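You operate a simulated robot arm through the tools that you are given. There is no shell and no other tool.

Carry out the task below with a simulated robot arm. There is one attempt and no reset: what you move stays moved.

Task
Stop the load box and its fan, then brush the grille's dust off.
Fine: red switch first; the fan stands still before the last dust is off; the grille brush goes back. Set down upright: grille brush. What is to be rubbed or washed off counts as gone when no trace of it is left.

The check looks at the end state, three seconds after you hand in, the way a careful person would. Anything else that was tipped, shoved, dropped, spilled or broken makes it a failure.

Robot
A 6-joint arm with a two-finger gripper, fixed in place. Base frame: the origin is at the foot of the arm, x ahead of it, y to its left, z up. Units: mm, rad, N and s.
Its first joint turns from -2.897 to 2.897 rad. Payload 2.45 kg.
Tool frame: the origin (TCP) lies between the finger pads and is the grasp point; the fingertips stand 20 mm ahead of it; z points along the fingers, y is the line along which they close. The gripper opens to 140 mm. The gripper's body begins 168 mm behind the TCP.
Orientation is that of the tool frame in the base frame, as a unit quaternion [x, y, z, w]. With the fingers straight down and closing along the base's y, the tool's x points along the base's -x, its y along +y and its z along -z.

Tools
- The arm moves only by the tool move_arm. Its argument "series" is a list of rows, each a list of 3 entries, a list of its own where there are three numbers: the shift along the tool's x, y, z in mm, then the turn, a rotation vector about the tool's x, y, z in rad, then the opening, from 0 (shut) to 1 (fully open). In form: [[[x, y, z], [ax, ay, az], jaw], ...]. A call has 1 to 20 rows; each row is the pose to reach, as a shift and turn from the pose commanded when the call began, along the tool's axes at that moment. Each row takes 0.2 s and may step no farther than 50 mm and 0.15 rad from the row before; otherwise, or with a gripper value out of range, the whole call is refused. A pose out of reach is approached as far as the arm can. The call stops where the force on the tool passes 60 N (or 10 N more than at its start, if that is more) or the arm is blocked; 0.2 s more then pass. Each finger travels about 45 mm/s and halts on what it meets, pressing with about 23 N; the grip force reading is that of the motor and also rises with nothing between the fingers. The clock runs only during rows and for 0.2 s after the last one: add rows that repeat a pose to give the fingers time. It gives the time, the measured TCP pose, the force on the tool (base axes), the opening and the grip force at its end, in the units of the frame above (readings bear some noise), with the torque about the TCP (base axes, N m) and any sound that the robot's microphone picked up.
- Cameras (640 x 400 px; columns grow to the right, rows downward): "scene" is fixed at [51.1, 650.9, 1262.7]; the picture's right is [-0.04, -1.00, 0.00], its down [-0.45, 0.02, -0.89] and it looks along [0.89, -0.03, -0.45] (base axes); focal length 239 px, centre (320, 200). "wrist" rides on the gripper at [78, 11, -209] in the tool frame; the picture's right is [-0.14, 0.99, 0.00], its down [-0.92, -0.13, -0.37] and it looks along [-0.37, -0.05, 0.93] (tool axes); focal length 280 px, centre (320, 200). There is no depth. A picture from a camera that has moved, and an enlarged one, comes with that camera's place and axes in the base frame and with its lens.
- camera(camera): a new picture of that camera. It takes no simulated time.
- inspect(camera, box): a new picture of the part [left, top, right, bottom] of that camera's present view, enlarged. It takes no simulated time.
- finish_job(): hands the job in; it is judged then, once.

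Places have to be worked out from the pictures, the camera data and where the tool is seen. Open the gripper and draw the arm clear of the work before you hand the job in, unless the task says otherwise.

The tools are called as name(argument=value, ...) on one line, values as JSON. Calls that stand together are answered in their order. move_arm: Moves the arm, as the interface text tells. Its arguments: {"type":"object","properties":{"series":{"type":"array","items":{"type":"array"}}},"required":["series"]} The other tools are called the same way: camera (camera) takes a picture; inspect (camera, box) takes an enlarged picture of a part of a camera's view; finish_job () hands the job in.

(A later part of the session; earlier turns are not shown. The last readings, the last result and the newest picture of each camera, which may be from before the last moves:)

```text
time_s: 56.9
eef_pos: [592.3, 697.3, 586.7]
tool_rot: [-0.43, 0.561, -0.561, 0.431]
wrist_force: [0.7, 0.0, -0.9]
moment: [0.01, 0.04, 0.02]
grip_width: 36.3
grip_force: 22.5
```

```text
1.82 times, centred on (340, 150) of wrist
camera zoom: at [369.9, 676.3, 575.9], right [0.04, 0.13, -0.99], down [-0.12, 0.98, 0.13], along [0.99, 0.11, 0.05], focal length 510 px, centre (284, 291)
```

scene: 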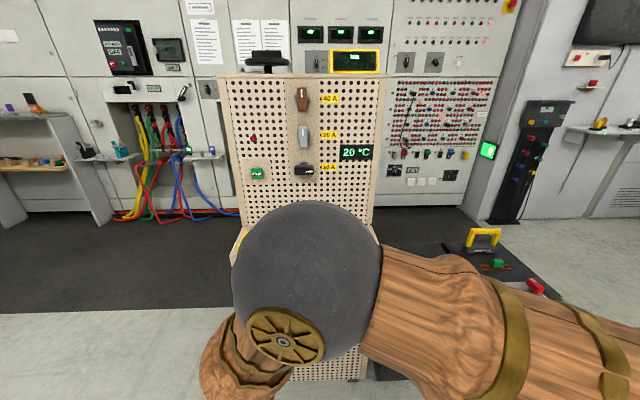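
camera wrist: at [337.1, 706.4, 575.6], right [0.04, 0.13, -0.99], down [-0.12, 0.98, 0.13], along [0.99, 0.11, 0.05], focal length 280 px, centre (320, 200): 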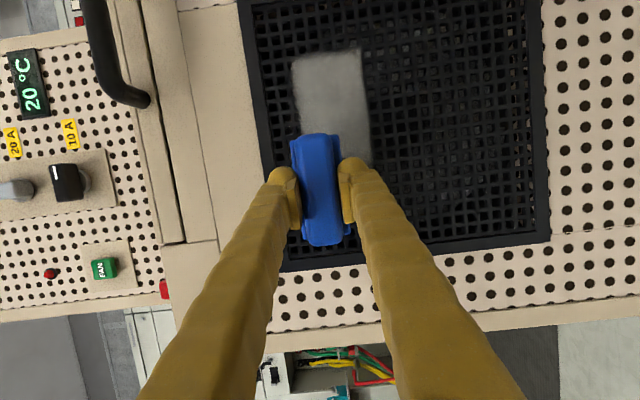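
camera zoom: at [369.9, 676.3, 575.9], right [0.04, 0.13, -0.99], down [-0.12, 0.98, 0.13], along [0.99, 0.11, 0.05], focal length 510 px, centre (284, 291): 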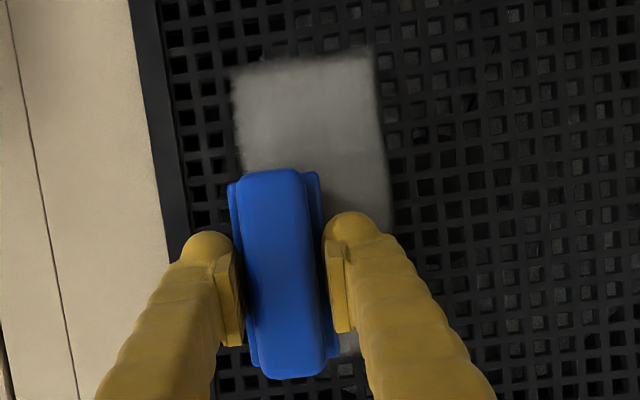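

The grip width rose to 36 mm: pressing hard wedged the fingertips onto the brush's base fillet. I look closely before doing anything more.

inspect(camera="wrist", box=[270, 120, 370, 260])

camera(camera="wrist")

```text
2.86 times, centred on (320, 190) of wrist
camera zoom: at [369.9, 676.3, 575.9], right [0.04, 0.13, -0.99], down [-0.12, 0.98, 0.13], along [0.99, 0.11, 0.05], focal length 801 px, centre (320, 229)
```

zoom: 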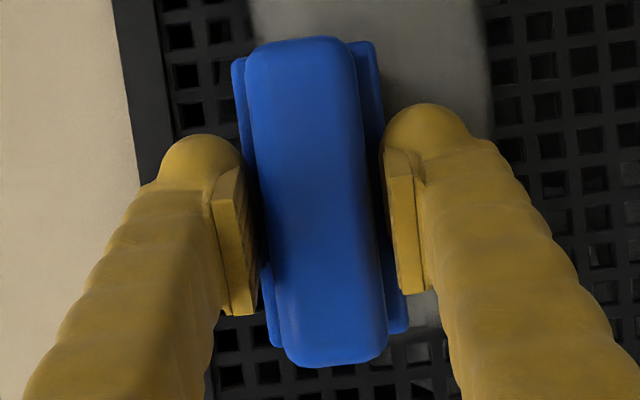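

```text
taken
camera wrist: at [369.9, 676.3, 575.9], right [0.04, 0.13, -0.99], down [-0.12, 0.98, 0.13], along [0.99, 0.11, 0.05], focal length 280 px, centre (320, 200)
```

wrist: 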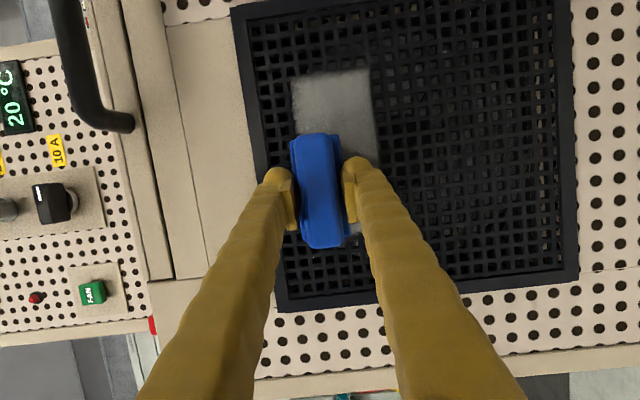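

The pads now stand off the handle sides and hold the brush low at its base. There is no load from the grille, so I back off a few millimetres gently and check whether the grip recovers.

move_arm(series=[[[0.26, 0, -1], [0, 0, 0], 0], [[0.5, 0, -2], [0, 0, 0], 0], [[0.5, 0, -2], [0, 0, 0], 0]])

inspect(camera="wrist", box=[270, 120, 370, 260])

```text
time_s: 57.7
eef_pos: [589.4, 698.0, 585.0]
tool_rot: [0.43, -0.561, 0.561, -0.43]
wrist_force: [0.0, 0.0, -1.6]
moment: [0.01, 0.02, -0.01]
grip_width: 36.3
grip_force: 22.5
```

```text
2.86 times, centred on (320, 190) of wrist
camera zoom: at [367.5, 676.5, 576.1], right [0.04, 0.13, -0.99], down [-0.12, 0.98, 0.13], along [0.99, 0.11, 0.05], focal length 801 px, centre (320, 229)
```

zoom: 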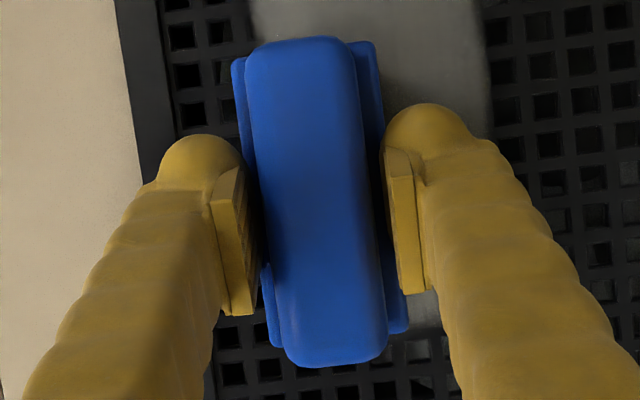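

The brush follows, held at its base edge. To see whether the strokes have removed any dust, I back away 50 mm and up 60 mm slowly.

move_arm(series=[[[3.2, -3, -12], [0, 0, 0], 0], [[6.5, -10, -24], [0, 0, 0], 0], [[9.7, -25, -36], [0, 0, 0], 0], [[12.9, -42, -48.3], [0, 0, 0], 0], [[12.9, -60, -48.3], [0, 0, 0], 0], [[12.9, -60, -48.3], [0, 0, 0], 0]])

camera(camera="wrist")

inspect(camera="wrist", box=[300, 20, 500, 280])

```text
time_s: 59.1
eef_pos: [539.8, 697.0, 647.3]
tool_rot: [-0.431, 0.561, -0.561, 0.431]
wrist_force: [0.3, 0.4, -1.2]
moment: [-0.01, -0.04, -0.02]
grip_width: 36.6
grip_force: 22.7
```

```text
taken
camera wrist: at [317.2, 675.9, 636.1], right [0.04, 0.13, -0.99], down [-0.12, 0.98, 0.13], along [0.99, 0.11, 0.05], focal length 280 px, centre (320, 200)
```

wrist: 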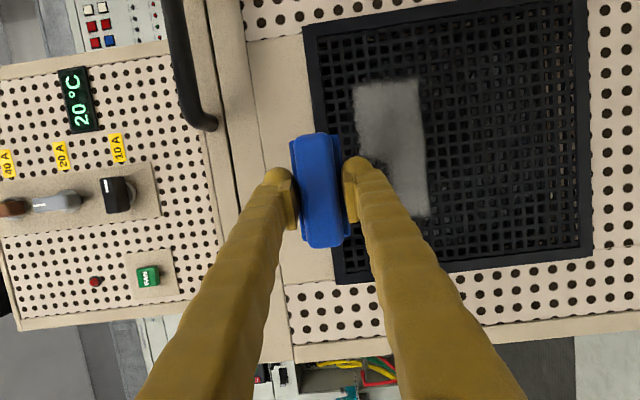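

```text
1.54 times, centred on (400, 150) of wrist
camera zoom: at [317.2, 675.9, 636.1], right [0.04, 0.13, -0.99], down [-0.12, 0.98, 0.13], along [0.99, 0.11, 0.05], focal length 431 px, centre (197, 277)
```

zoom: 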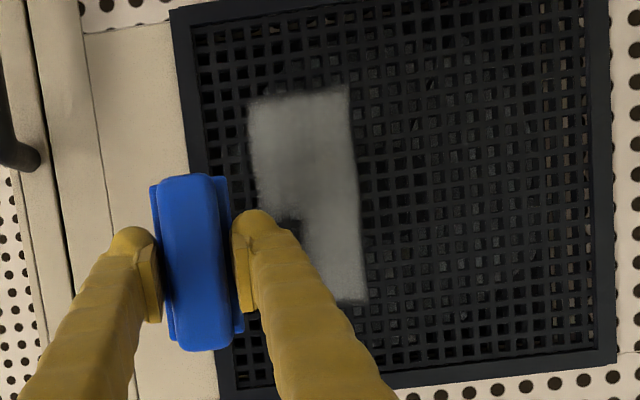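

The strokes do work: a clean patch shows where the bristles pressed. Before deciding on a re-grip I test that the far −y end of the brushing range is reachable with this 15° lean, staying ~20 mm off the grille.

move_arm(series=[[[13.7, 13.5, 8.5], [0, 0, 0], 0], [[27.3, 27, 16.9], [0, 0, 0], 0], [[41, 40.5, 25.4], [0, 0, 0], 0], [[54.7, 54, 33.8], [0, 0, 0], 0], [[68.3, 67.4, 42.3], [0, 0, 0], 0], [[82, 80.9, 50.7], [0, 0, 0], 0], [[82, 80.9, 50.7], [0, 0, 0], 0]])

camera(camera="wrist")

inspect(camera="wrist", box=[240, 60, 460, 330])

```text
time_s: 60.7
eef_pos: [568.4, 606.1, 565.4]
tool_rot: [-0.43, 0.561, -0.561, 0.43]
wrist_force: [0.2, -0.4, -1.2]
moment: [0.01, 0.04, 0.02]
grip_width: 36.5
grip_force: 22.8
```

```text
taken
camera wrist: at [345.8, 584.4, 555.5], right [0.04, 0.13, -0.99], down [-0.12, 0.98, 0.13], along [0.99, 0.11, 0.05], focal length 280 px, centre (320, 200)
```

wrist: 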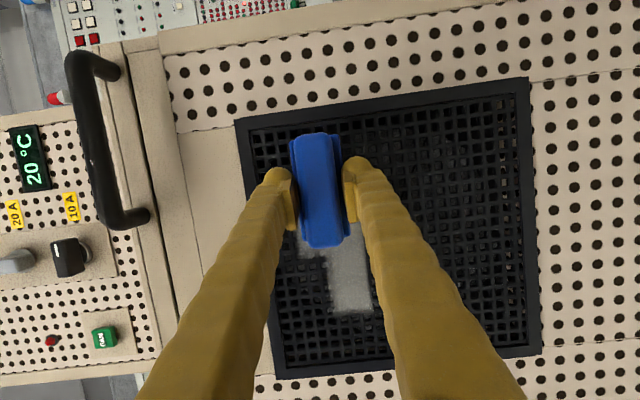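

```text
1.48 times, centred on (350, 195) of wrist
camera zoom: at [345.8, 584.4, 555.5], right [0.04, 0.13, -0.99], down [-0.12, 0.98, 0.13], along [0.99, 0.11, 0.05], focal length 415 px, centre (276, 207)
```

zoom: 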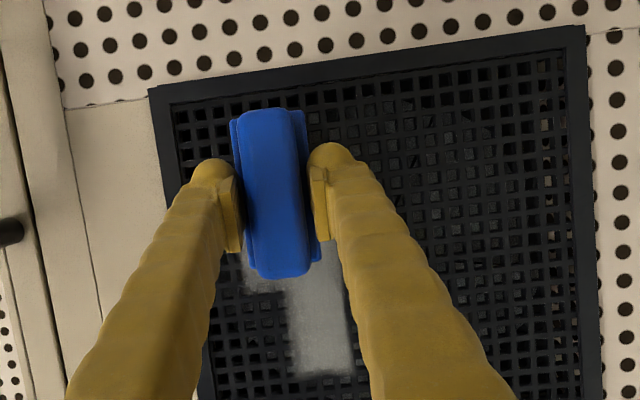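

The whole range is reachable, and the cleaned patch is sharp (everything under the bristles at z>567, y>700 came off). The present hold is stable, so I continue with light pressure: position at (580,640,586) first.

move_arm(series=[[[-12.3, -6.6, 0.9], [0, 0, 0], 0], [[-24.7, -13.3, 1.7], [0, 0, 0], 0], [[-37, -19.9, 2.6], [0, 0, 0], 0], [[-37, -19.9, 2.6], [0, 0, 0], 0]])

move_arm(series=[[[-1, 0, 3.9], [0, 0, 0], 0], [[-2.1, 0, 7.7], [0, 0, 0], 0], [[-2.6, 0, 9.7], [0, 0, 0], 0]])

```text
time_s: 61.7
eef_pos: [580.3, 642.4, 585.2]
tool_rot: [0.43, -0.561, 0.561, -0.431]
wrist_force: [0.7, -0.1, -0.8]
moment: [0.03, 0.05, 0.04]
grip_width: 36.5
grip_force: 23.4
```

```text
time_s: 62.5
eef_pos: [589.5, 640.4, 586.0]
tool_rot: [0.43, -0.561, 0.562, -0.43]
wrist_force: [-0.6, 0.7, -1.0]
moment: [0.02, 0.05, 0.01]
grip_width: 36.3
grip_force: 22.9
```

move_arm(series=[[[-0.26, 0, 0.97], [0, 0, 0], 0]])

move_arm(series=[[[-0.26, 0, 0.97], [0, 0, 0], 0]])

move_arm(series=[[[-0.13, 0, 0.48], [0, 0, 0], 0]])

```text
time_s: 62.9
eef_pos: [591.3, 641.4, 585.5]
tool_rot: [-0.431, 0.561, -0.561, 0.431]
wrist_force: [-0.4, 0.1, -0.5]
moment: [0.03, 0.02, 0.0]
grip_width: 36.6
grip_force: 23.2
```

```text
time_s: 63.3
eef_pos: [593.0, 641.3, 584.7]
tool_rot: [-0.43, 0.562, -0.56, 0.43]
wrist_force: [-0.6, 0.1, -0.8]
moment: [0.0, 0.03, -0.01]
grip_width: 36.7
grip_force: 23.0
```

```text
time_s: 63.7
eef_pos: [592.2, 642.3, 585.0]
tool_rot: [-0.43, 0.562, -0.561, 0.431]
wrist_force: [-0.1, -0.6, -0.8]
moment: [-0.02, 0.05, -0.01]
grip_width: 36.5
grip_force: 22.7
```

move_arm(series=[[[-0.13, 0, 0.48], [0, 0, 0], 0]])

move_arm(series=[[[-0.13, 0, 0.48], [0, 0, 0], 0]])

move_arm(series=[[[-0.13, 0, 0.48], [0, 0, 0], 0]])

```text
time_s: 64.1
eef_pos: [592.8, 640.8, 586.0]
tool_rot: [-0.431, 0.561, -0.561, 0.43]
wrist_force: [0.3, 0.3, -0.9]
moment: [0.01, 0.02, -0.04]
grip_width: 36.5
grip_force: 23.2
```

```text
time_s: 64.5
eef_pos: [593.2, 640.5, 585.1]
tool_rot: [0.43, -0.56, 0.562, -0.431]
wrist_force: [0.3, -0.2, -1.1]
moment: [0.0, 0.06, 0.02]
grip_width: 36.5
grip_force: 22.9
```

```text
time_s: 64.9
eef_pos: [593.4, 641.2, 585.5]
tool_rot: [0.431, -0.56, 0.561, -0.431]
wrist_force: [-2.5, 1.0, -1.2]
moment: [-0.01, 0.05, -0.11]
grip_width: 36.3
grip_force: 22.9
```

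First light contact (2.5 N) at about x=594. I add 0.3 mm and stroke toward −y and back a short way.

move_arm(series=[[[-0.08, 0, 0.3], [0, 0, 0], 0]])

move_arm(series=[[[9.66, 0, 2.59], [0, 0, 0], 0], [[19.3, 0, 5.18], [0, 0, 0], 0], [[29, 0, 7.76], [0, 0, 0], 0]])

inspect(camera="wrist", box=[240, 60, 460, 330])

```text
time_s: 65.3
eef_pos: [594.2, 640.4, 585.6]
tool_rot: [0.43, -0.561, 0.562, -0.43]
wrist_force: [-8.9, 0.9, -1.6]
moment: [0.01, 0.05, -0.43]
grip_width: 36.2
grip_force: 22.8
```

```text
time_s: 66.1
eef_pos: [593.5, 610.5, 585.7]
tool_rot: [0.432, -0.56, 0.561, -0.431]
wrist_force: [-15.8, 6.6, -2.2]
moment: [-0.02, 0.05, 0.17]
grip_width: 36.7
grip_force: 23.2
```

```text
1.48 times, centred on (350, 195) of wrist
camera zoom: at [371.9, 589.6, 574.9], right [0.04, 0.13, -0.99], down [-0.12, 0.98, 0.13], along [0.99, 0.11, 0.05], focal length 415 px, centre (276, 207)
```

zoom: 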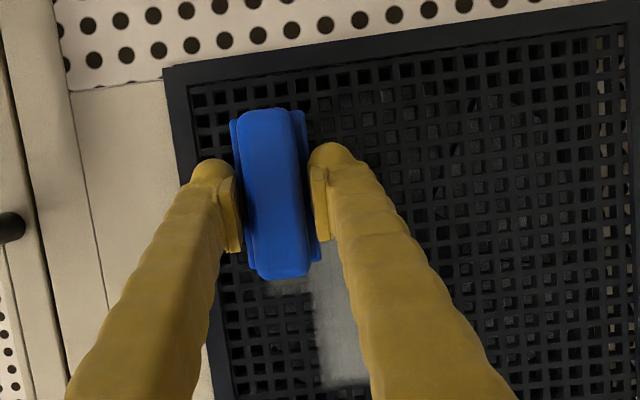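

Contact held (16 N) and dust is coming off. I stroke back toward +y to clear the strip that remains in this band.

move_arm(series=[[[-9.69, 0, -2.5], [0, 0, 0], 0], [[-19.4, 0, -5], [0, 0, 0], 0], [[-29.1, 0, -7.5], [0, 0, 0], 0], [[-38.8, 0, -10], [0, 0, 0], 0]])

move_arm(series=[[[-9.69, 0, -2.5], [0, 0, 0], 0], [[-19.4, 0, -5], [0, 0, 0], 0], [[-29.1, 0, -7.5], [0, 0, 0], 0]])

inspect(camera="wrist", box=[240, 20, 460, 290])

```text
time_s: 67.1
eef_pos: [594.4, 651.1, 586.0]
tool_rot: [0.431, -0.561, 0.561, -0.43]
wrist_force: [-3.3, -0.4, -0.5]
moment: [0.03, -0.04, 0.04]
grip_width: 38.7
grip_force: 22.8
```

```text
time_s: 67.9
eef_pos: [595.4, 680.2, 586.5]
tool_rot: [0.43, -0.561, 0.561, -0.431]
wrist_force: [-4.7, -1.1, 0.0]
moment: [0.03, 0.0, -0.1]
grip_width: 38.5
grip_force: 22.8
```

```text
1.48 times, centred on (350, 155) of wrist
camera zoom: at [372.5, 659.2, 575.6], right [0.04, 0.13, -0.99], down [-0.12, 0.98, 0.13], along [0.99, 0.11, 0.05], focal length 415 px, centre (276, 267)
```

zoom: 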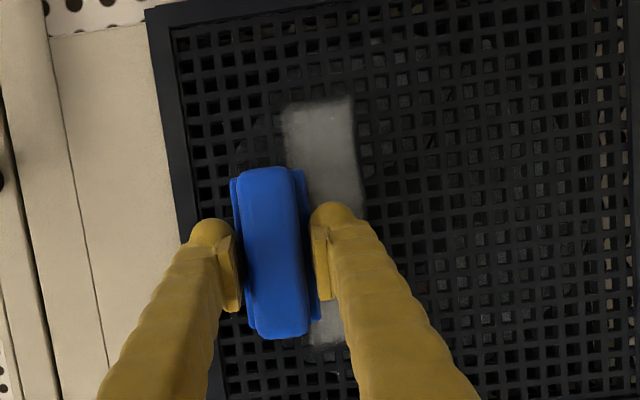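

The upper band is coming clean nicely at only ~5 N. I finish it toward +y.

move_arm(series=[[[-9.69, 0, -2.55], [0, 0, 0], 0], [[-19.4, 0, -5.1], [0, 0, 0], 0], [[-29.1, 0, -7.65], [0, 0, 0], 0]])

move_arm(series=[[[-9.69, 0, -2.55], [0, 0, 0], 0], [[-19.4, 0, -5.1], [0, 0, 0], 0], [[-29.1, 0, -7.65], [0, 0, 0], 0]])

inspect(camera="wrist", box=[240, 0, 460, 270])

```text
time_s: 68.7
eef_pos: [594.5, 711.3, 584.5]
tool_rot: [0.431, -0.561, 0.561, -0.43]
wrist_force: [-16.1, -4.4, -1.1]
moment: [0.0, 0.03, 0.07]
grip_width: 39.2
grip_force: 22.9
```

```text
time_s: 69.5
eef_pos: [596.3, 741.4, 584.6]
tool_rot: [-0.431, 0.561, -0.561, 0.43]
wrist_force: [0.5, -0.2, -0.7]
moment: [0.0, 0.02, 0.01]
grip_width: 39.4
grip_force: 23.1
```

```text
1.48 times, centred on (350, 135) of wrist
camera zoom: at [373.1, 719.7, 575.2], right [0.04, 0.13, -0.99], down [-0.12, 0.98, 0.13], along [0.99, 0.11, 0.05], focal length 415 px, centre (276, 296)
```

zoom: 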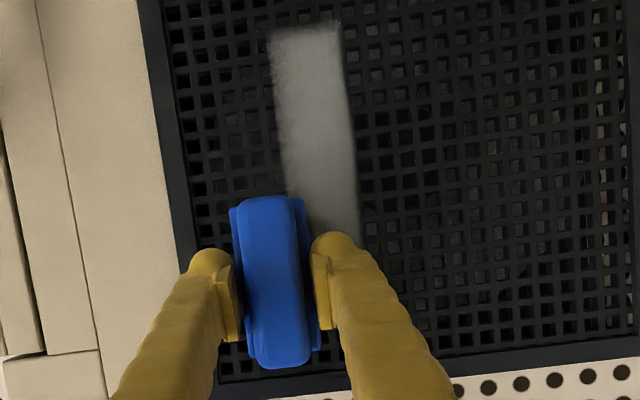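

The upper band is clean; the strip from z≈529 to 567 remains. I back off 4 mm, drop 38 mm to z≈547, and approach again gently.

move_arm(series=[[[1, 0, -3.9], [0, 0, 0], 0], [[1, 10, -3.9], [0, 0, 0], 0], [[1, 24, -3.9], [0, 0, 0], 0], [[1, 38, -3.9], [0, 0, 0], 0], [[6.9, 38, -2.3], [0, 0, 0], 0], [[6.9, 38, -2.3], [0, 0, 0], 0]])

move_arm(series=[[[-0.4, 0, 1.45], [0, 0, 0], 0], [[-0.65, 0, 2.4], [0, 0, 0], 0]])

inspect(camera="wrist", box=[240, 0, 460, 270])

```text
time_s: 70.9
eef_pos: [590.3, 736.4, 547.6]
tool_rot: [-0.431, 0.561, -0.561, 0.43]
wrist_force: [-0.4, -0.2, -0.7]
moment: [-0.02, 0.03, -0.02]
grip_width: 39.5
grip_force: 22.9
```

```text
time_s: 71.5
eef_pos: [593.1, 733.8, 547.0]
tool_rot: [-0.43, 0.561, -0.561, 0.431]
wrist_force: [0.1, 0.4, -0.2]
moment: [-0.01, 0.0, -0.01]
grip_width: 39.4
grip_force: 22.6
```

```text
1.48 times, centred on (350, 135) of wrist
camera zoom: at [371.1, 713.3, 537.3], right [0.04, 0.13, -0.99], down [-0.12, 0.98, 0.13], along [0.99, 0.11, 0.05], focal length 415 px, centre (276, 296)
```

zoom: 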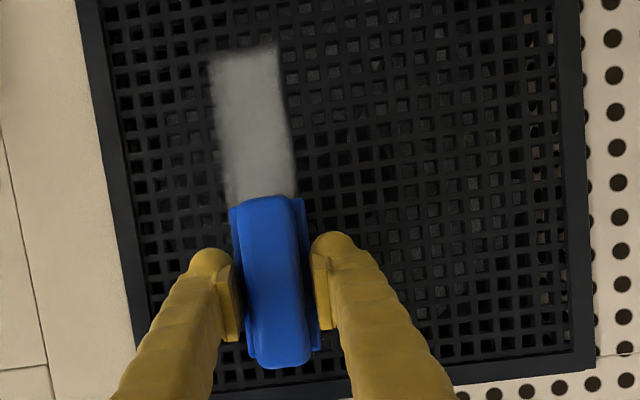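

Well lined up with the remaining strip. I step in for light contact.

move_arm(series=[[[-0.26, 0, 0.97], [0, 0, 0], 0]])

move_arm(series=[[[-0.13, 0, 0.48], [0, 0, 0], 0]])

move_arm(series=[[[-0.13, 0, 0.48], [0, 0, 0], 0]])

move_arm(series=[[[-0.13, 0, 0.48], [0, 0, 0], 0]])

```text
time_s: 71.9
eef_pos: [594.5, 732.7, 548.1]
tool_rot: [0.43, -0.561, 0.561, -0.43]
wrist_force: [-0.7, 0.9, -0.1]
moment: [0.01, 0.01, 0.03]
grip_width: 39.5
grip_force: 22.7
```

```text
time_s: 72.3
eef_pos: [594.4, 734.7, 547.7]
tool_rot: [0.431, -0.561, 0.561, -0.43]
wrist_force: [0.3, 0.2, -0.7]
moment: [0.0, -0.02, 0.02]
grip_width: 39.1
grip_force: 22.8
```

```text
time_s: 72.7
eef_pos: [595.6, 735.4, 547.9]
tool_rot: [-0.43, 0.561, -0.561, 0.43]
wrist_force: [-1.4, -1.4, 0.0]
moment: [0.06, 0.01, 0.01]
grip_width: 39.4
grip_force: 22.6
```

```text
time_s: 73.1
eef_pos: [596.0, 735.4, 548.1]
tool_rot: [-0.431, 0.561, -0.561, 0.43]
wrist_force: [-16.8, -3.0, 3.6]
moment: [0.03, -0.1, 0.02]
grip_width: 39.8
grip_force: 23.1
```

Contact (17 N). I ease back 0.25 mm and stroke toward −y along the slope.

move_arm(series=[[[0.06, 0, -0.24], [0, 0, 0], 0], [[9.75, 0, 2.25], [0, 0, 0], 0], [[19.4, 0, 4.74], [0, 0, 0], 0], [[29.1, 0, 7.23], [0, 0, 0], 0]])

inspect(camera="wrist", box=[240, 20, 460, 290])

```text
time_s: 74.1
eef_pos: [596.1, 704.8, 547.9]
tool_rot: [0.43, -0.561, 0.561, -0.431]
wrist_force: [-6.5, 2.3, -1.4]
moment: [0.01, 0.04, 0.23]
grip_width: 39.8
grip_force: 22.3
```

```text
1.48 times, centred on (350, 155) of wrist
camera zoom: at [373.5, 683.2, 537.4], right [0.04, 0.13, -0.99], down [-0.12, 0.98, 0.13], along [0.99, 0.11, 0.05], focal length 415 px, centre (276, 267)
```

zoom: 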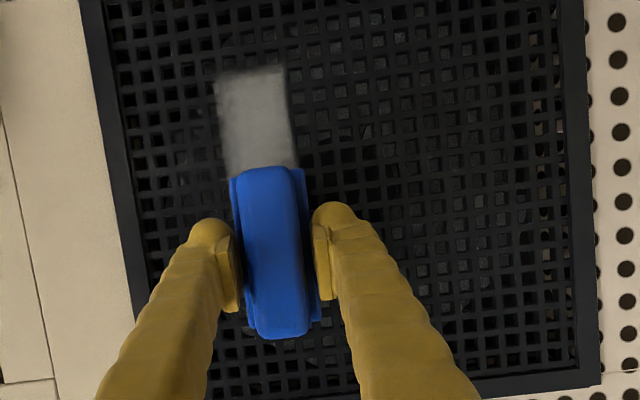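

Stable at 6.5 N. I continue the stroke toward −y.

move_arm(series=[[[9.69, 0, 2.5], [0, 0, 0], 0], [[19.4, 0, 5], [0, 0, 0], 0], [[29.1, 0, 7.5], [0, 0, 0], 0]])

move_arm(series=[[[9.69, 0, 2.5], [0, 0, 0], 0], [[19.4, 0, 5], [0, 0, 0], 0], [[29.1, 0, 7.5], [0, 0, 0], 0]])

inspect(camera="wrist", box=[240, 60, 460, 330])

```text
time_s: 74.9
eef_pos: [595.5, 675.4, 548.0]
tool_rot: [0.43, -0.561, 0.561, -0.43]
wrist_force: [-16.0, 4.6, -2.0]
moment: [0.02, 0.04, 0.16]
grip_width: 38.5
grip_force: 23.4
```

```text
time_s: 75.7
eef_pos: [596.1, 643.8, 546.5]
tool_rot: [0.43, -0.56, 0.562, -0.43]
wrist_force: [-8.0, 2.6, -1.2]
moment: [0.02, 0.02, 0.14]
grip_width: 38.9
grip_force: 22.9
```

```text
1.48 times, centred on (350, 195) of wrist
camera zoom: at [372.8, 623.5, 536.5], right [0.04, 0.13, -0.99], down [-0.12, 0.98, 0.13], along [0.99, 0.11, 0.05], focal length 415 px, centre (276, 207)
```

zoom: 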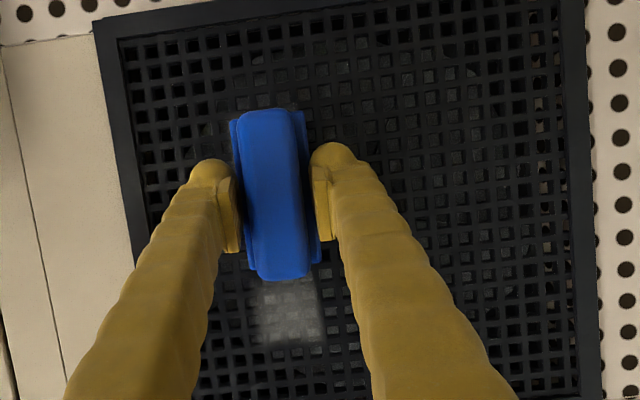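

A faint residue remains behind and at the −y end. I continue to y≈610 and then stroke back.

move_arm(series=[[[9.69, 0, 2.5], [0, 0, 0], 0], [[19.4, 0, 5], [0, 0, 0], 0], [[29.1, 0, 7.5], [0, 0, 0], 0], [[38.8, 0, 10], [0, 0, 0], 0]])

move_arm(series=[[[-9.69, 0, -2.5], [0, 0, 0], 0], [[-19.4, 0, -5], [0, 0, 0], 0], [[-29.1, 0, -7.5], [0, 0, 0], 0], [[-38.8, 0, -10], [0, 0, 0], 0]])

move_arm(series=[[[-9.69, 0, -2.5], [0, 0, 0], 0], [[-19.4, 0, -5], [0, 0, 0], 0], [[-29.1, 0, -7.5], [0, 0, 0], 0], [[-38.8, 0, -10], [0, 0, 0], 0]])

inspect(camera="wrist", box=[240, 20, 460, 290])

```text
time_s: 76.7
eef_pos: [594.7, 605.5, 546.8]
tool_rot: [-0.431, 0.561, -0.56, 0.431]
wrist_force: [-0.5, -0.8, -0.3]
moment: [-0.02, 0.02, 0.03]
grip_width: 39.1
grip_force: 23.1
```

```text
time_s: 77.7
eef_pos: [595.7, 645.1, 546.5]
tool_rot: [-0.43, 0.562, -0.56, 0.431]
wrist_force: [0.2, 0.5, -2.0]
moment: [-0.01, -0.01, 0.01]
grip_width: 38.9
grip_force: 22.7
```

```text
time_s: 78.7
eef_pos: [594.4, 686.6, 547.3]
tool_rot: [0.431, -0.561, 0.562, -0.43]
wrist_force: [-4.9, -1.4, -0.3]
moment: [0.0, -0.02, -0.1]
grip_width: 38.9
grip_force: 22.5
```

```text
1.48 times, centred on (350, 155) of wrist
camera zoom: at [372.8, 664.0, 536.8], right [0.04, 0.13, -0.99], down [-0.12, 0.98, 0.13], along [0.99, 0.11, 0.05], focal length 415 px, centre (276, 267)
```

zoom: 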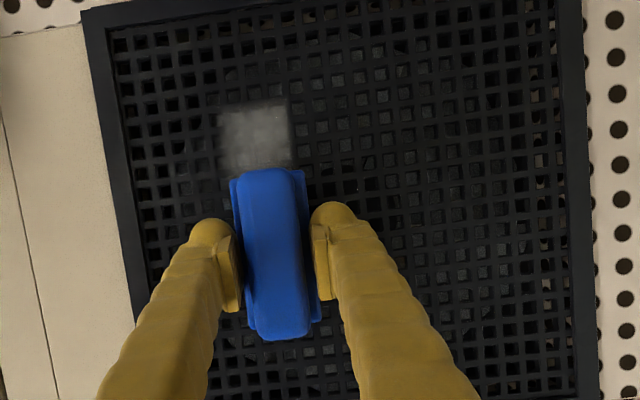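

Contact faded below y≈645, so I repeat the −y stroke without the inward slope correction.

move_arm(series=[[[9.66, 0, 2.59], [0, 0, 0], 0], [[19.3, 0, 5.18], [0, 0, 0], 0], [[29, 0, 7.77], [0, 0, 0], 0], [[38.6, 0, 10.35], [0, 0, 0], 0]])

move_arm(series=[[[9.66, 0, 2.59], [0, 0, 0], 0], [[19.3, 0, 5.18], [0, 0, 0], 0]])

inspect(camera="wrist", box=[240, 60, 460, 330])

```text
time_s: 79.7
eef_pos: [595.9, 645.4, 547.6]
tool_rot: [0.431, -0.561, 0.561, -0.43]
wrist_force: [0.4, -0.5, -1.6]
moment: [0.0, 0.01, -0.02]
grip_width: 38.9
grip_force: 23.0
```

```text
time_s: 80.3
eef_pos: [595.7, 623.8, 547.9]
tool_rot: [0.432, -0.56, 0.561, -0.431]
wrist_force: [0.2, -0.7, -1.6]
moment: [0.03, 0.03, 0.02]
grip_width: 38.9
grip_force: 22.8
```

```text
1.48 times, centred on (350, 195) of wrist
camera zoom: at [372.4, 603.7, 537.7], right [0.04, 0.13, -0.99], down [-0.12, 0.98, 0.13], along [0.99, 0.11, 0.05], focal length 415 px, centre (276, 207)
```

zoom: 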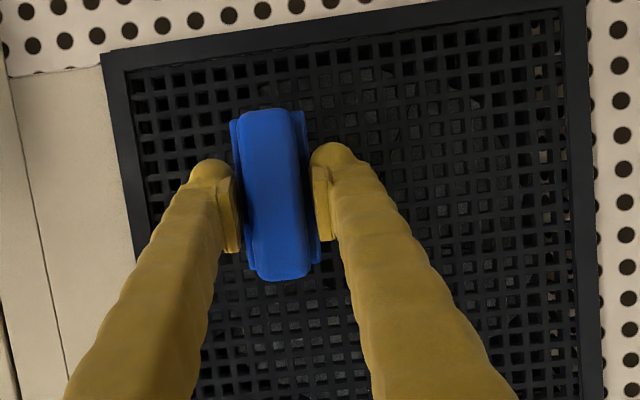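

The middle is clean. The last bit lies under the brush here; I press in for light contact.

move_arm(series=[[[-0.13, 0, 0.48], [0, 0, 0], 0]])

move_arm(series=[[[-0.1, 0, 0.35], [0, 0, 0], 0]])

move_arm(series=[[[-0.1, 0, 0.35], [0, 0, 0], 0]])

```text
time_s: 80.7
eef_pos: [595.0, 625.5, 548.9]
tool_rot: [0.431, -0.56, 0.561, -0.431]
wrist_force: [-10.7, -1.3, 3.2]
moment: [0.03, -0.05, -0.1]
grip_width: 39.0
grip_force: 22.4
```

```text
time_s: 81.1
eef_pos: [596.0, 625.7, 548.1]
tool_rot: [0.43, -0.56, 0.561, -0.432]
wrist_force: [-17.9, -1.8, 3.6]
moment: [0.03, -0.09, 0.08]
grip_width: 39.7
grip_force: 22.9
```

```text
time_s: 81.5
eef_pos: [596.0, 625.6, 548.5]
tool_rot: [0.43, -0.561, 0.561, -0.43]
wrist_force: [-17.3, -1.6, 4.8]
moment: [0.03, -0.08, 0.13]
grip_width: 40.4
grip_force: 23.1
```

Enough pressure (17 N); I stroke −y and back across this end.

move_arm(series=[[[9.72, 0, 2.36], [0, 0, 0], 0], [[19.4, 0, 4.9], [0, 0, 0], 0], [[24.2, 0, 6.1], [0, 0, 0], 0]])

move_arm(series=[[[-9.66, 0, -2.59], [0, 0, 0], 0], [[-19.3, 0, -5.18], [0, 0, 0], 0], [[-29, 0, -7.77], [0, 0, 0], 0], [[-38.6, 0, -10.3], [0, 0, 0], 0]])

move_arm(series=[[[-9.66, 0, -2.59], [0, 0, 0], 0], [[-19.3, 0, -5.18], [0, 0, 0], 0], [[-29, 0, -7.77], [0, 0, 0], 0], [[-38.6, 0, -10.3], [0, 0, 0], 0]])

inspect(camera="wrist", box=[220, 0, 460, 290])

```text
time_s: 82.3
eef_pos: [595.5, 599.7, 548.0]
tool_rot: [0.431, -0.561, 0.561, -0.43]
wrist_force: [-12.5, 5.0, -0.7]
moment: [-0.01, 0.06, 0.23]
grip_width: 40.4
grip_force: 23.0
```

```text
time_s: 83.3
eef_pos: [596.0, 641.1, 548.1]
tool_rot: [-0.431, 0.561, -0.561, 0.43]
wrist_force: [-12.0, -3.5, -0.6]
moment: [0.02, 0.03, 0.12]
grip_width: 39.9
grip_force: 22.6
```

```text
time_s: 84.3
eef_pos: [596.4, 680.0, 547.5]
tool_rot: [0.43, -0.561, 0.561, -0.431]
wrist_force: [-9.1, -3.8, -0.5]
moment: [0.03, -0.01, 0.0]
grip_width: 40.0
grip_force: 22.9
```

```text
1.38 times, centred on (340, 145) of wrist
camera zoom: at [373.6, 658.8, 537.3], right [0.04, 0.13, -0.99], down [-0.12, 0.98, 0.13], along [0.99, 0.11, 0.05], focal length 387 px, centre (292, 276)
```

zoom: 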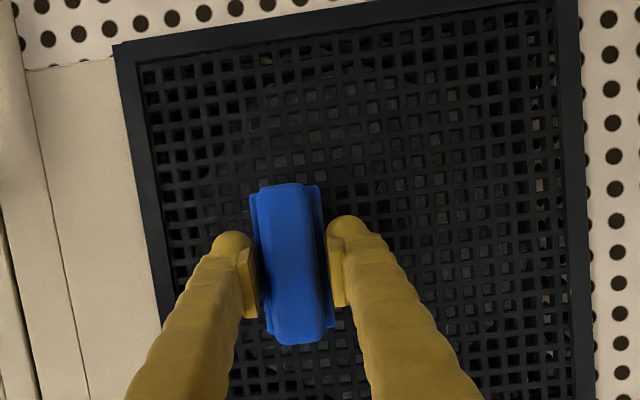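

The −y end now looks clean. I carry the stroke on to the +y end, then back off to inspect the whole area.

move_arm(series=[[[-9.66, 0, -2.59], [0, 0, 0], 0], [[-19.3, 0, -5.18], [0, 0, 0], 0], [[-29, 0, -7.77], [0, 0, 0], 0], [[-38.6, 0, -10.3], [0, 0, 0], 0], [[-48.3, 0, -12.9], [0, 0, 0], 0], [[-55, 0, -14.7], [0, 0, 0], 0]])

move_arm(series=[[[4, 0, -15], [0, 0, 0], 0], [[8, -15, -30], [0, 0, 0], 0], [[12.9, -40, -48], [0, 0, 0], 0], [[12.9, -70, -48], [0, 0, 0], 0], [[12.9, -100, -48], [0, 0, 0], 0], [[12.9, -100, -48], [0, 0, 0], 0]])

camera(camera="wrist")

inspect(camera="wrist", box=[330, 0, 560, 220])

```text
time_s: 85.7
eef_pos: [595.8, 737.8, 547.4]
tool_rot: [0.431, -0.561, 0.561, -0.43]
wrist_force: [-0.2, 0.5, -1.4]
moment: [0.01, -0.02, 0.01]
grip_width: 40.5
grip_force: 23.6
```

```text
time_s: 87.1
eef_pos: [545.4, 737.4, 646.8]
tool_rot: [-0.43, 0.561, -0.561, 0.43]
wrist_force: [-0.3, -0.9, -0.9]
moment: [0.01, 0.01, 0.01]
grip_width: 28.8
grip_force: 23.7
```

```text
taken
camera wrist: at [323.7, 715.7, 637.0], right [0.04, 0.13, -0.99], down [-0.12, 0.98, 0.13], along [0.99, 0.11, 0.05], focal length 280 px, centre (320, 200)
```

wrist: 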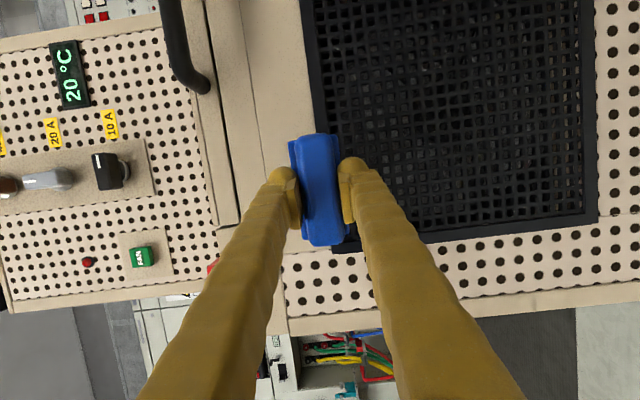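

```text
1.82 times, centred on (445, 110) of wrist
camera zoom: at [323.7, 715.7, 637.0], right [0.04, 0.13, -0.99], down [-0.12, 0.98, 0.13], along [0.99, 0.11, 0.05], focal length 510 px, centre (93, 364)
```

zoom: 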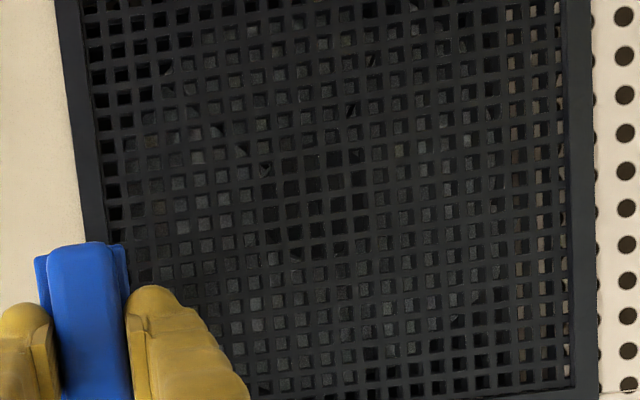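

The brush has settled back into a full 28.8 mm grip on its handle, and the dust looks gone. I inspect the whole former dust area at high zoom for traces.

inspect(camera="wrist", box=[340, 30, 440, 120])

inspect(camera="wrist", box=[345, 100, 445, 200])

```text
4.44 times, centred on (390, 75) of wrist
camera zoom: at [323.7, 715.7, 637.0], right [0.04, 0.13, -0.99], down [-0.12, 0.98, 0.13], along [0.99, 0.11, 0.05], focal length 1246 px, centre (9, 756)
```

zoom: 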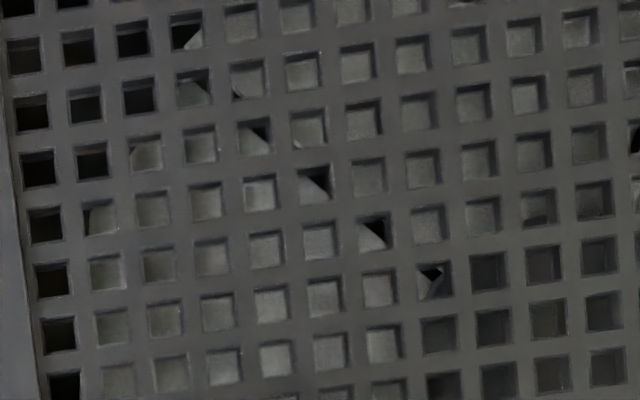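

```text
4.00 times, centred on (395, 150) of wrist
camera zoom: at [323.7, 715.7, 637.0], right [0.04, 0.13, -0.99], down [-0.12, 0.98, 0.13], along [0.99, 0.11, 0.05], focal length 1122 px, centre (20, 400)
```

zoom: 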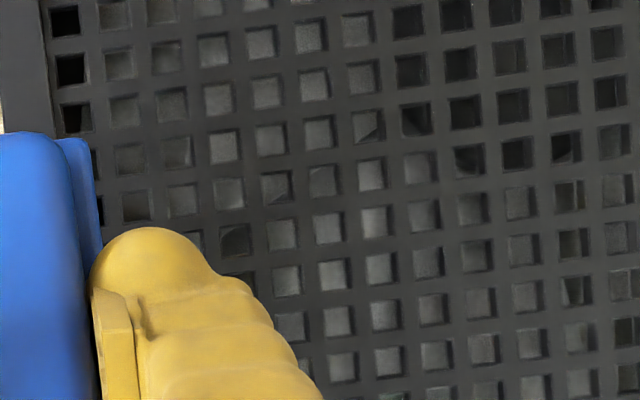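

No trace is visible on the mesh bars; the pale squares are just the still fan blades behind. I swing the tool back to pointing down while rising in front of the box, which also clears the scene camera's view.

move_arm(series=[[[3.8, -15.8, -5], [-0.1358, -0.0076, -0.0442], 0], [[7.7, -31.5, -10.1], [-0.2716, -0.0152, -0.0883], 0], [[11.5, -47.3, -15.1], [-0.4075, -0.0227, -0.1325], 0], [[15.4, -63, -20.1], [-0.5433, -0.0303, -0.1767], 0], [[19.2, -78.8, -25.2], [-0.6791, -0.0379, -0.2208], 0], [[23.1, -94.5, -30.2], [-0.8149, -0.0455, -0.265], 0], [[26.9, -110.3, -35.3], [-0.9507, -0.0531, -0.3091], 0], [[30.8, -126, -40.3], [-1.0865, -0.0607, -0.3533], 0], [[34.6, -141.8, -45.3], [-1.2224, -0.0682, -0.3975], 0], [[38.5, -157.5, -50.4], [-1.3582, -0.0758, -0.4416], 0], [[42.3, -173.3, -55.4], [-1.494, -0.0834, -0.4858], 0], [[42.3, -173.3, -55.4], [-1.494, -0.0834, -0.4858], 0]])

camera(camera="scene")

inspect(camera="scene", box=[265, 280, 355, 345])

camera(camera="wrist")

```text
time_s: 89.7
eef_pos: [480.7, 711.5, 820.3]
tool_rot: [0.737, -0.663, 0.097, 0.087]
wrist_force: [-0.3, -0.7, -0.8]
moment: [0.0, 0.0, 0.0]
grip_width: 29.2
grip_force: 23.5
```

```text
taken
```

scene: 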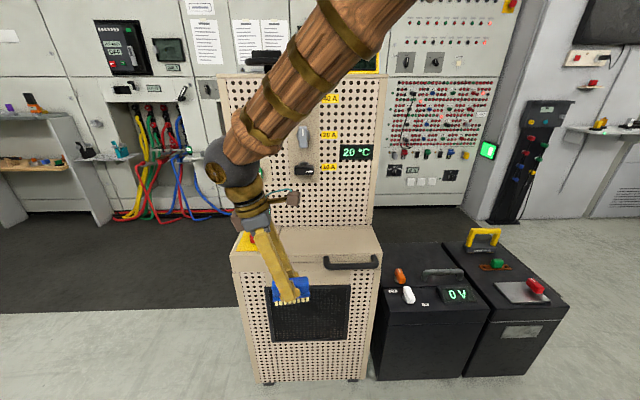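

```text
6.15 times, centred on (310, 312) of scene
camera zoom: at [51.1, 650.9, 1262.7], right [-0.04, -1.0, 0.0], down [-0.45, 0.02, -0.89], along [0.89, -0.03, -0.45], focal length 1469 px, centre (382, -492)
```

zoom: 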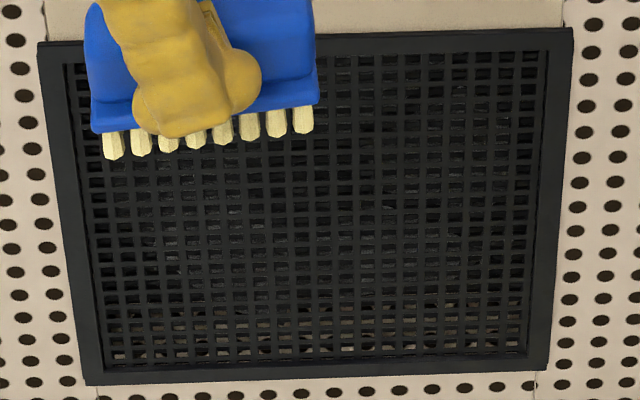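

```text
taken
camera wrist: at [472.4, 688.3, 1043.5], right [-1.0, 0.03, -0.04], down [0.02, 0.99, 0.12], along [0.04, 0.12, -0.99], focal length 280 px, centre (320, 200)
```

wrist: 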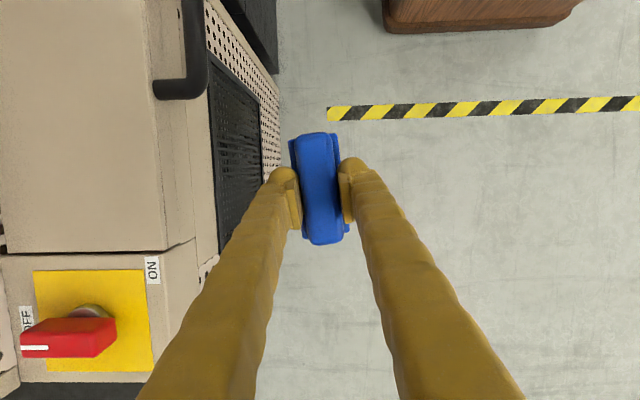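

The visible part is clean; the brush hides the upper left from here. I move on toward y=480 and check the entire grille from the scene camera.

move_arm(series=[[[39, 0.7, 3.5], [0, 0, 0], 0], [[78, 1.5, 7.1], [0, 0, 0], 0], [[117, 2.2, 10.6], [0, 0, 0], 0], [[156, 2.9, 14.2], [0, 0, 0], 0], [[195, 3.7, 17.7], [0, 0, 0], 0], [[234.2, 4.4, 21.3], [0, 0, 0], 0], [[234.2, 4.4, 21.3], [0, 0, 0], 0]])

inspect(camera="scene", box=[265, 280, 355, 345])

inspect(camera="scene", box=[280, 285, 340, 320])

```text
time_s: 91.3
eef_pos: [501.8, 477.5, 860.6]
tool_rot: [0.738, -0.663, 0.098, 0.086]
wrist_force: [-0.1, 0.7, -0.8]
moment: [0.02, 0.0, -0.01]
grip_width: 28.8
grip_force: 22.9
```

```text
6.15 times, centred on (310, 312) of scene
camera zoom: at [51.1, 650.9, 1262.7], right [-0.04, -1.0, 0.0], down [-0.45, 0.02, -0.89], along [0.89, -0.03, -0.45], focal length 1469 px, centre (382, -492)
```

zoom: 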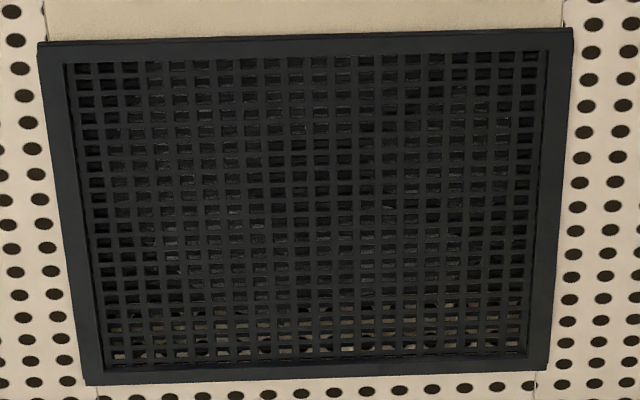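

```text
10.67 times, centred on (310, 302) of scene
camera zoom: at [51.1, 650.9, 1262.7], right [-0.04, -1.0, 0.0], down [-0.45, 0.02, -0.89], along [0.89, -0.03, -0.45], focal length 2546 px, centre (427, -893)
```

zoom: 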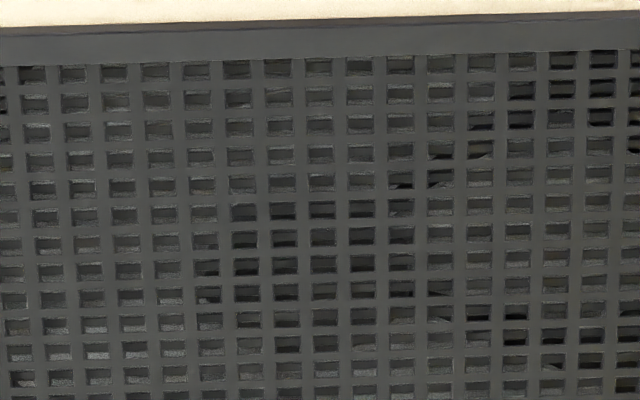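

The grille is completely clean. Now I carry the brush back to above its original spot, (955,173,705), by the same route.

move_arm(series=[[[36, -24.4, 12.6], [0, 0, 0], 0], [[72.1, -48.8, 25.2], [0, 0, 0], 0], [[108.1, -73.2, 37.8], [0, 0, 0], 0], [[144.1, -97.6, 50.4], [0, 0, 0], 0], [[180.1, -122, 63], [0, 0, 0], 0], [[216.2, -146.4, 75.6], [0, 0, 0], 0], [[252.2, -170.8, 88.2], [0, 0, 0], 0], [[258.8, -206.2, 110], [0, 0, 0], 0], [[265.5, -241.5, 131.9], [0, 0, 0], 0], [[272.1, -276.9, 153.7], [0, 0, 0], 0], [[278.8, -312.3, 175.5], [0, 0, 0], 0], [[285.4, -347.6, 197.3], [0, 0, 0], 0], [[292.1, -383, 219.2], [0, 0, 0], 0], [[298.7, -418.4, 241], [0, 0, 0], 0], [[298.7, -418.4, 241], [0, 0, 0], 0]])

camera(camera="wrist")

inspect(camera="scene", box=[375, 180, 455, 280])

inspect(camera="wrist", box=[230, 110, 410, 250])

```text
time_s: 94.5
eef_pos: [955.5, 176.0, 704.8]
tool_rot: [0.737, -0.663, 0.099, 0.087]
wrist_force: [0.2, 0.2, -1.1]
moment: [-0.02, -0.01, 0.01]
grip_width: 29.0
grip_force: 22.7
```

```text
taken
camera wrist: at [946.4, 152.9, 926.9], right [-1.0, 0.03, -0.04], down [0.02, 0.99, 0.12], along [0.04, 0.12, -0.99], focal length 280 px, centre (320, 200)
```

wrist: 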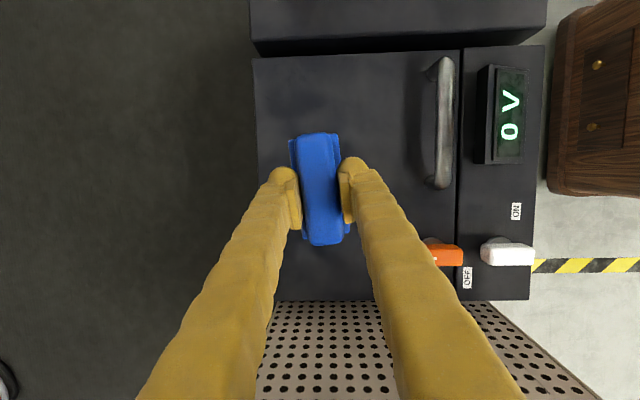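

```text
4.00 times, centred on (415, 230) of scene
camera zoom: at [51.1, 650.9, 1262.7], right [-0.04, -1.0, 0.0], down [-0.45, 0.02, -0.89], along [0.89, -0.03, -0.45], focal length 955 px, centre (-60, 80)
```

zoom: 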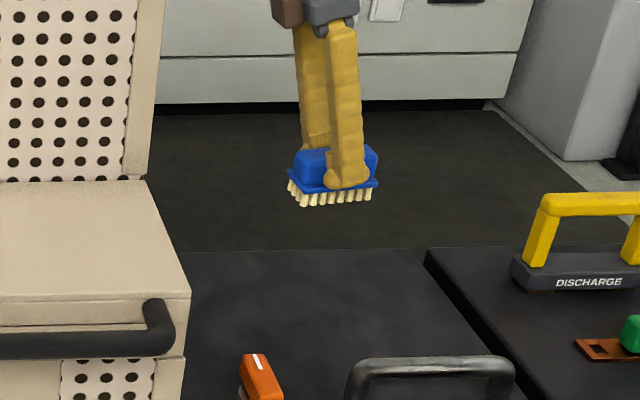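

```text
2.86 times, centred on (320, 180) of wrist
camera zoom: at [946.4, 152.9, 926.9], right [-1.0, 0.03, -0.04], down [0.02, 0.99, 0.12], along [0.04, 0.12, -0.99], focal length 801 px, centre (320, 257)
```

zoom: 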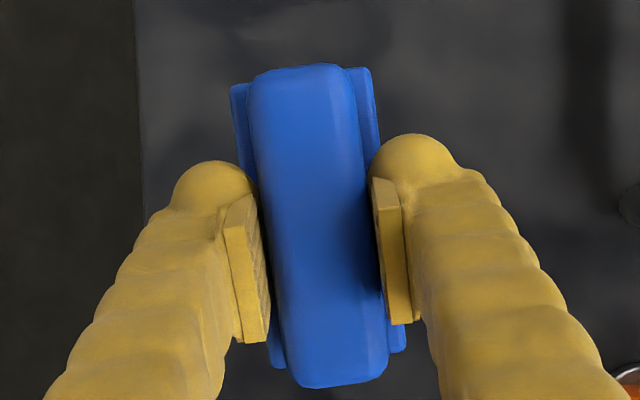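

The brush sits nearly as it was picked. I lower to TCP z≈556 above its original spot, then feel for the surface.

move_arm(series=[[[-9.1, 0.1, 36], [0, 0, 0], 0], [[-18.2, 0.3, 72], [0, 0, 0], 0], [[-27.4, 0.5, 108], [0, 0, 0], 0], [[-33, 0.6, 130], [0, 0, 0], 0], [[-36.5, 0.6, 144.2], [0, 0, 0], 0], [[-36.5, 0.6, 144.2], [0, 0, 0], 0]])

inspect(camera="scene", box=[385, 225, 435, 270])

```text
time_s: 95.9
eef_pos: [954.3, 172.8, 556.2]
tool_rot: [0.737, -0.663, 0.097, 0.086]
wrist_force: [0.5, -0.3, -1.0]
moment: [-0.01, 0.0, 0.01]
grip_width: 29.0
grip_force: 23.1
```

```text
8.89 times, centred on (410, 248) of scene
camera zoom: at [51.1, 650.9, 1262.7], right [-0.04, -1.0, 0.0], down [-0.45, 0.02, -0.89], along [0.89, -0.03, -0.45], focal length 2122 px, centre (-480, -222)
```

zoom: 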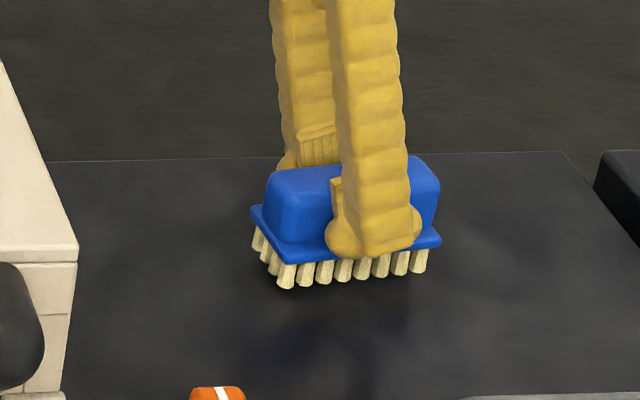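

About 5 mm above the surface, 2 mm toward −y. I correct and lower gently by small steps.

move_arm(series=[[[-1.7, -0.1, 0.6], [0, 0, 0], 0], [[-2.5, -0.2, 3.5], [0, 0, 0], 0]])

move_arm(series=[[[-0.26, 0, 0.97], [0, 0, 0], 0]])

move_arm(series=[[[-0.26, 0, 0.97], [0, 0, 0], 0]])

```text
time_s: 96.5
eef_pos: [956.1, 174.0, 553.3]
tool_rot: [0.738, -0.663, 0.097, 0.087]
wrist_force: [-1.1, -0.8, -1.1]
moment: [0.02, 0.0, -0.01]
grip_width: 29.0
grip_force: 22.6
```

```text
time_s: 96.9
eef_pos: [954.8, 175.0, 551.1]
tool_rot: [0.737, -0.663, 0.098, 0.086]
wrist_force: [-0.9, 0.5, -0.8]
moment: [-0.03, -0.01, 0.02]
grip_width: 29.1
grip_force: 22.9
```

```text
time_s: 97.3
eef_pos: [954.8, 174.7, 551.4]
tool_rot: [0.738, -0.662, 0.097, 0.086]
wrist_force: [-1.0, 0.0, 5.9]
moment: [0.24, 0.17, 0.03]
grip_width: 29.1
grip_force: 22.8
```

The +y/−x corner touches first. I lower another 0.6 mm so the brush squares up on the surface.

move_arm(series=[[[-0.16, 0, 0.58], [0, 0, 0], 0], [[-0.16, 0, 0.58], [0, 0, 0], 0]])

inspect(camera="scene", box=[385, 225, 435, 270])

```text
time_s: 97.9
eef_pos: [954.8, 175.3, 550.4]
tool_rot: [0.737, -0.663, 0.097, 0.087]
wrist_force: [2.5, -1.4, 11.0]
moment: [0.32, 0.05, -0.04]
grip_width: 28.8
grip_force: 23.2
```

```text
8.89 times, centred on (410, 248) of scene
camera zoom: at [51.1, 650.9, 1262.7], right [-0.04, -1.0, 0.0], down [-0.45, 0.02, -0.89], along [0.89, -0.03, -0.45], focal length 2122 px, centre (-480, -222)
```

zoom: 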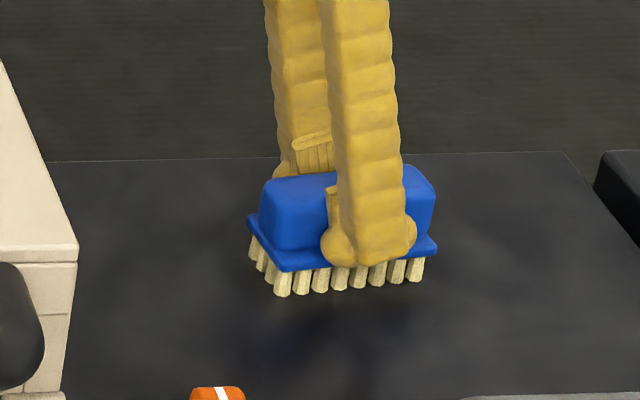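

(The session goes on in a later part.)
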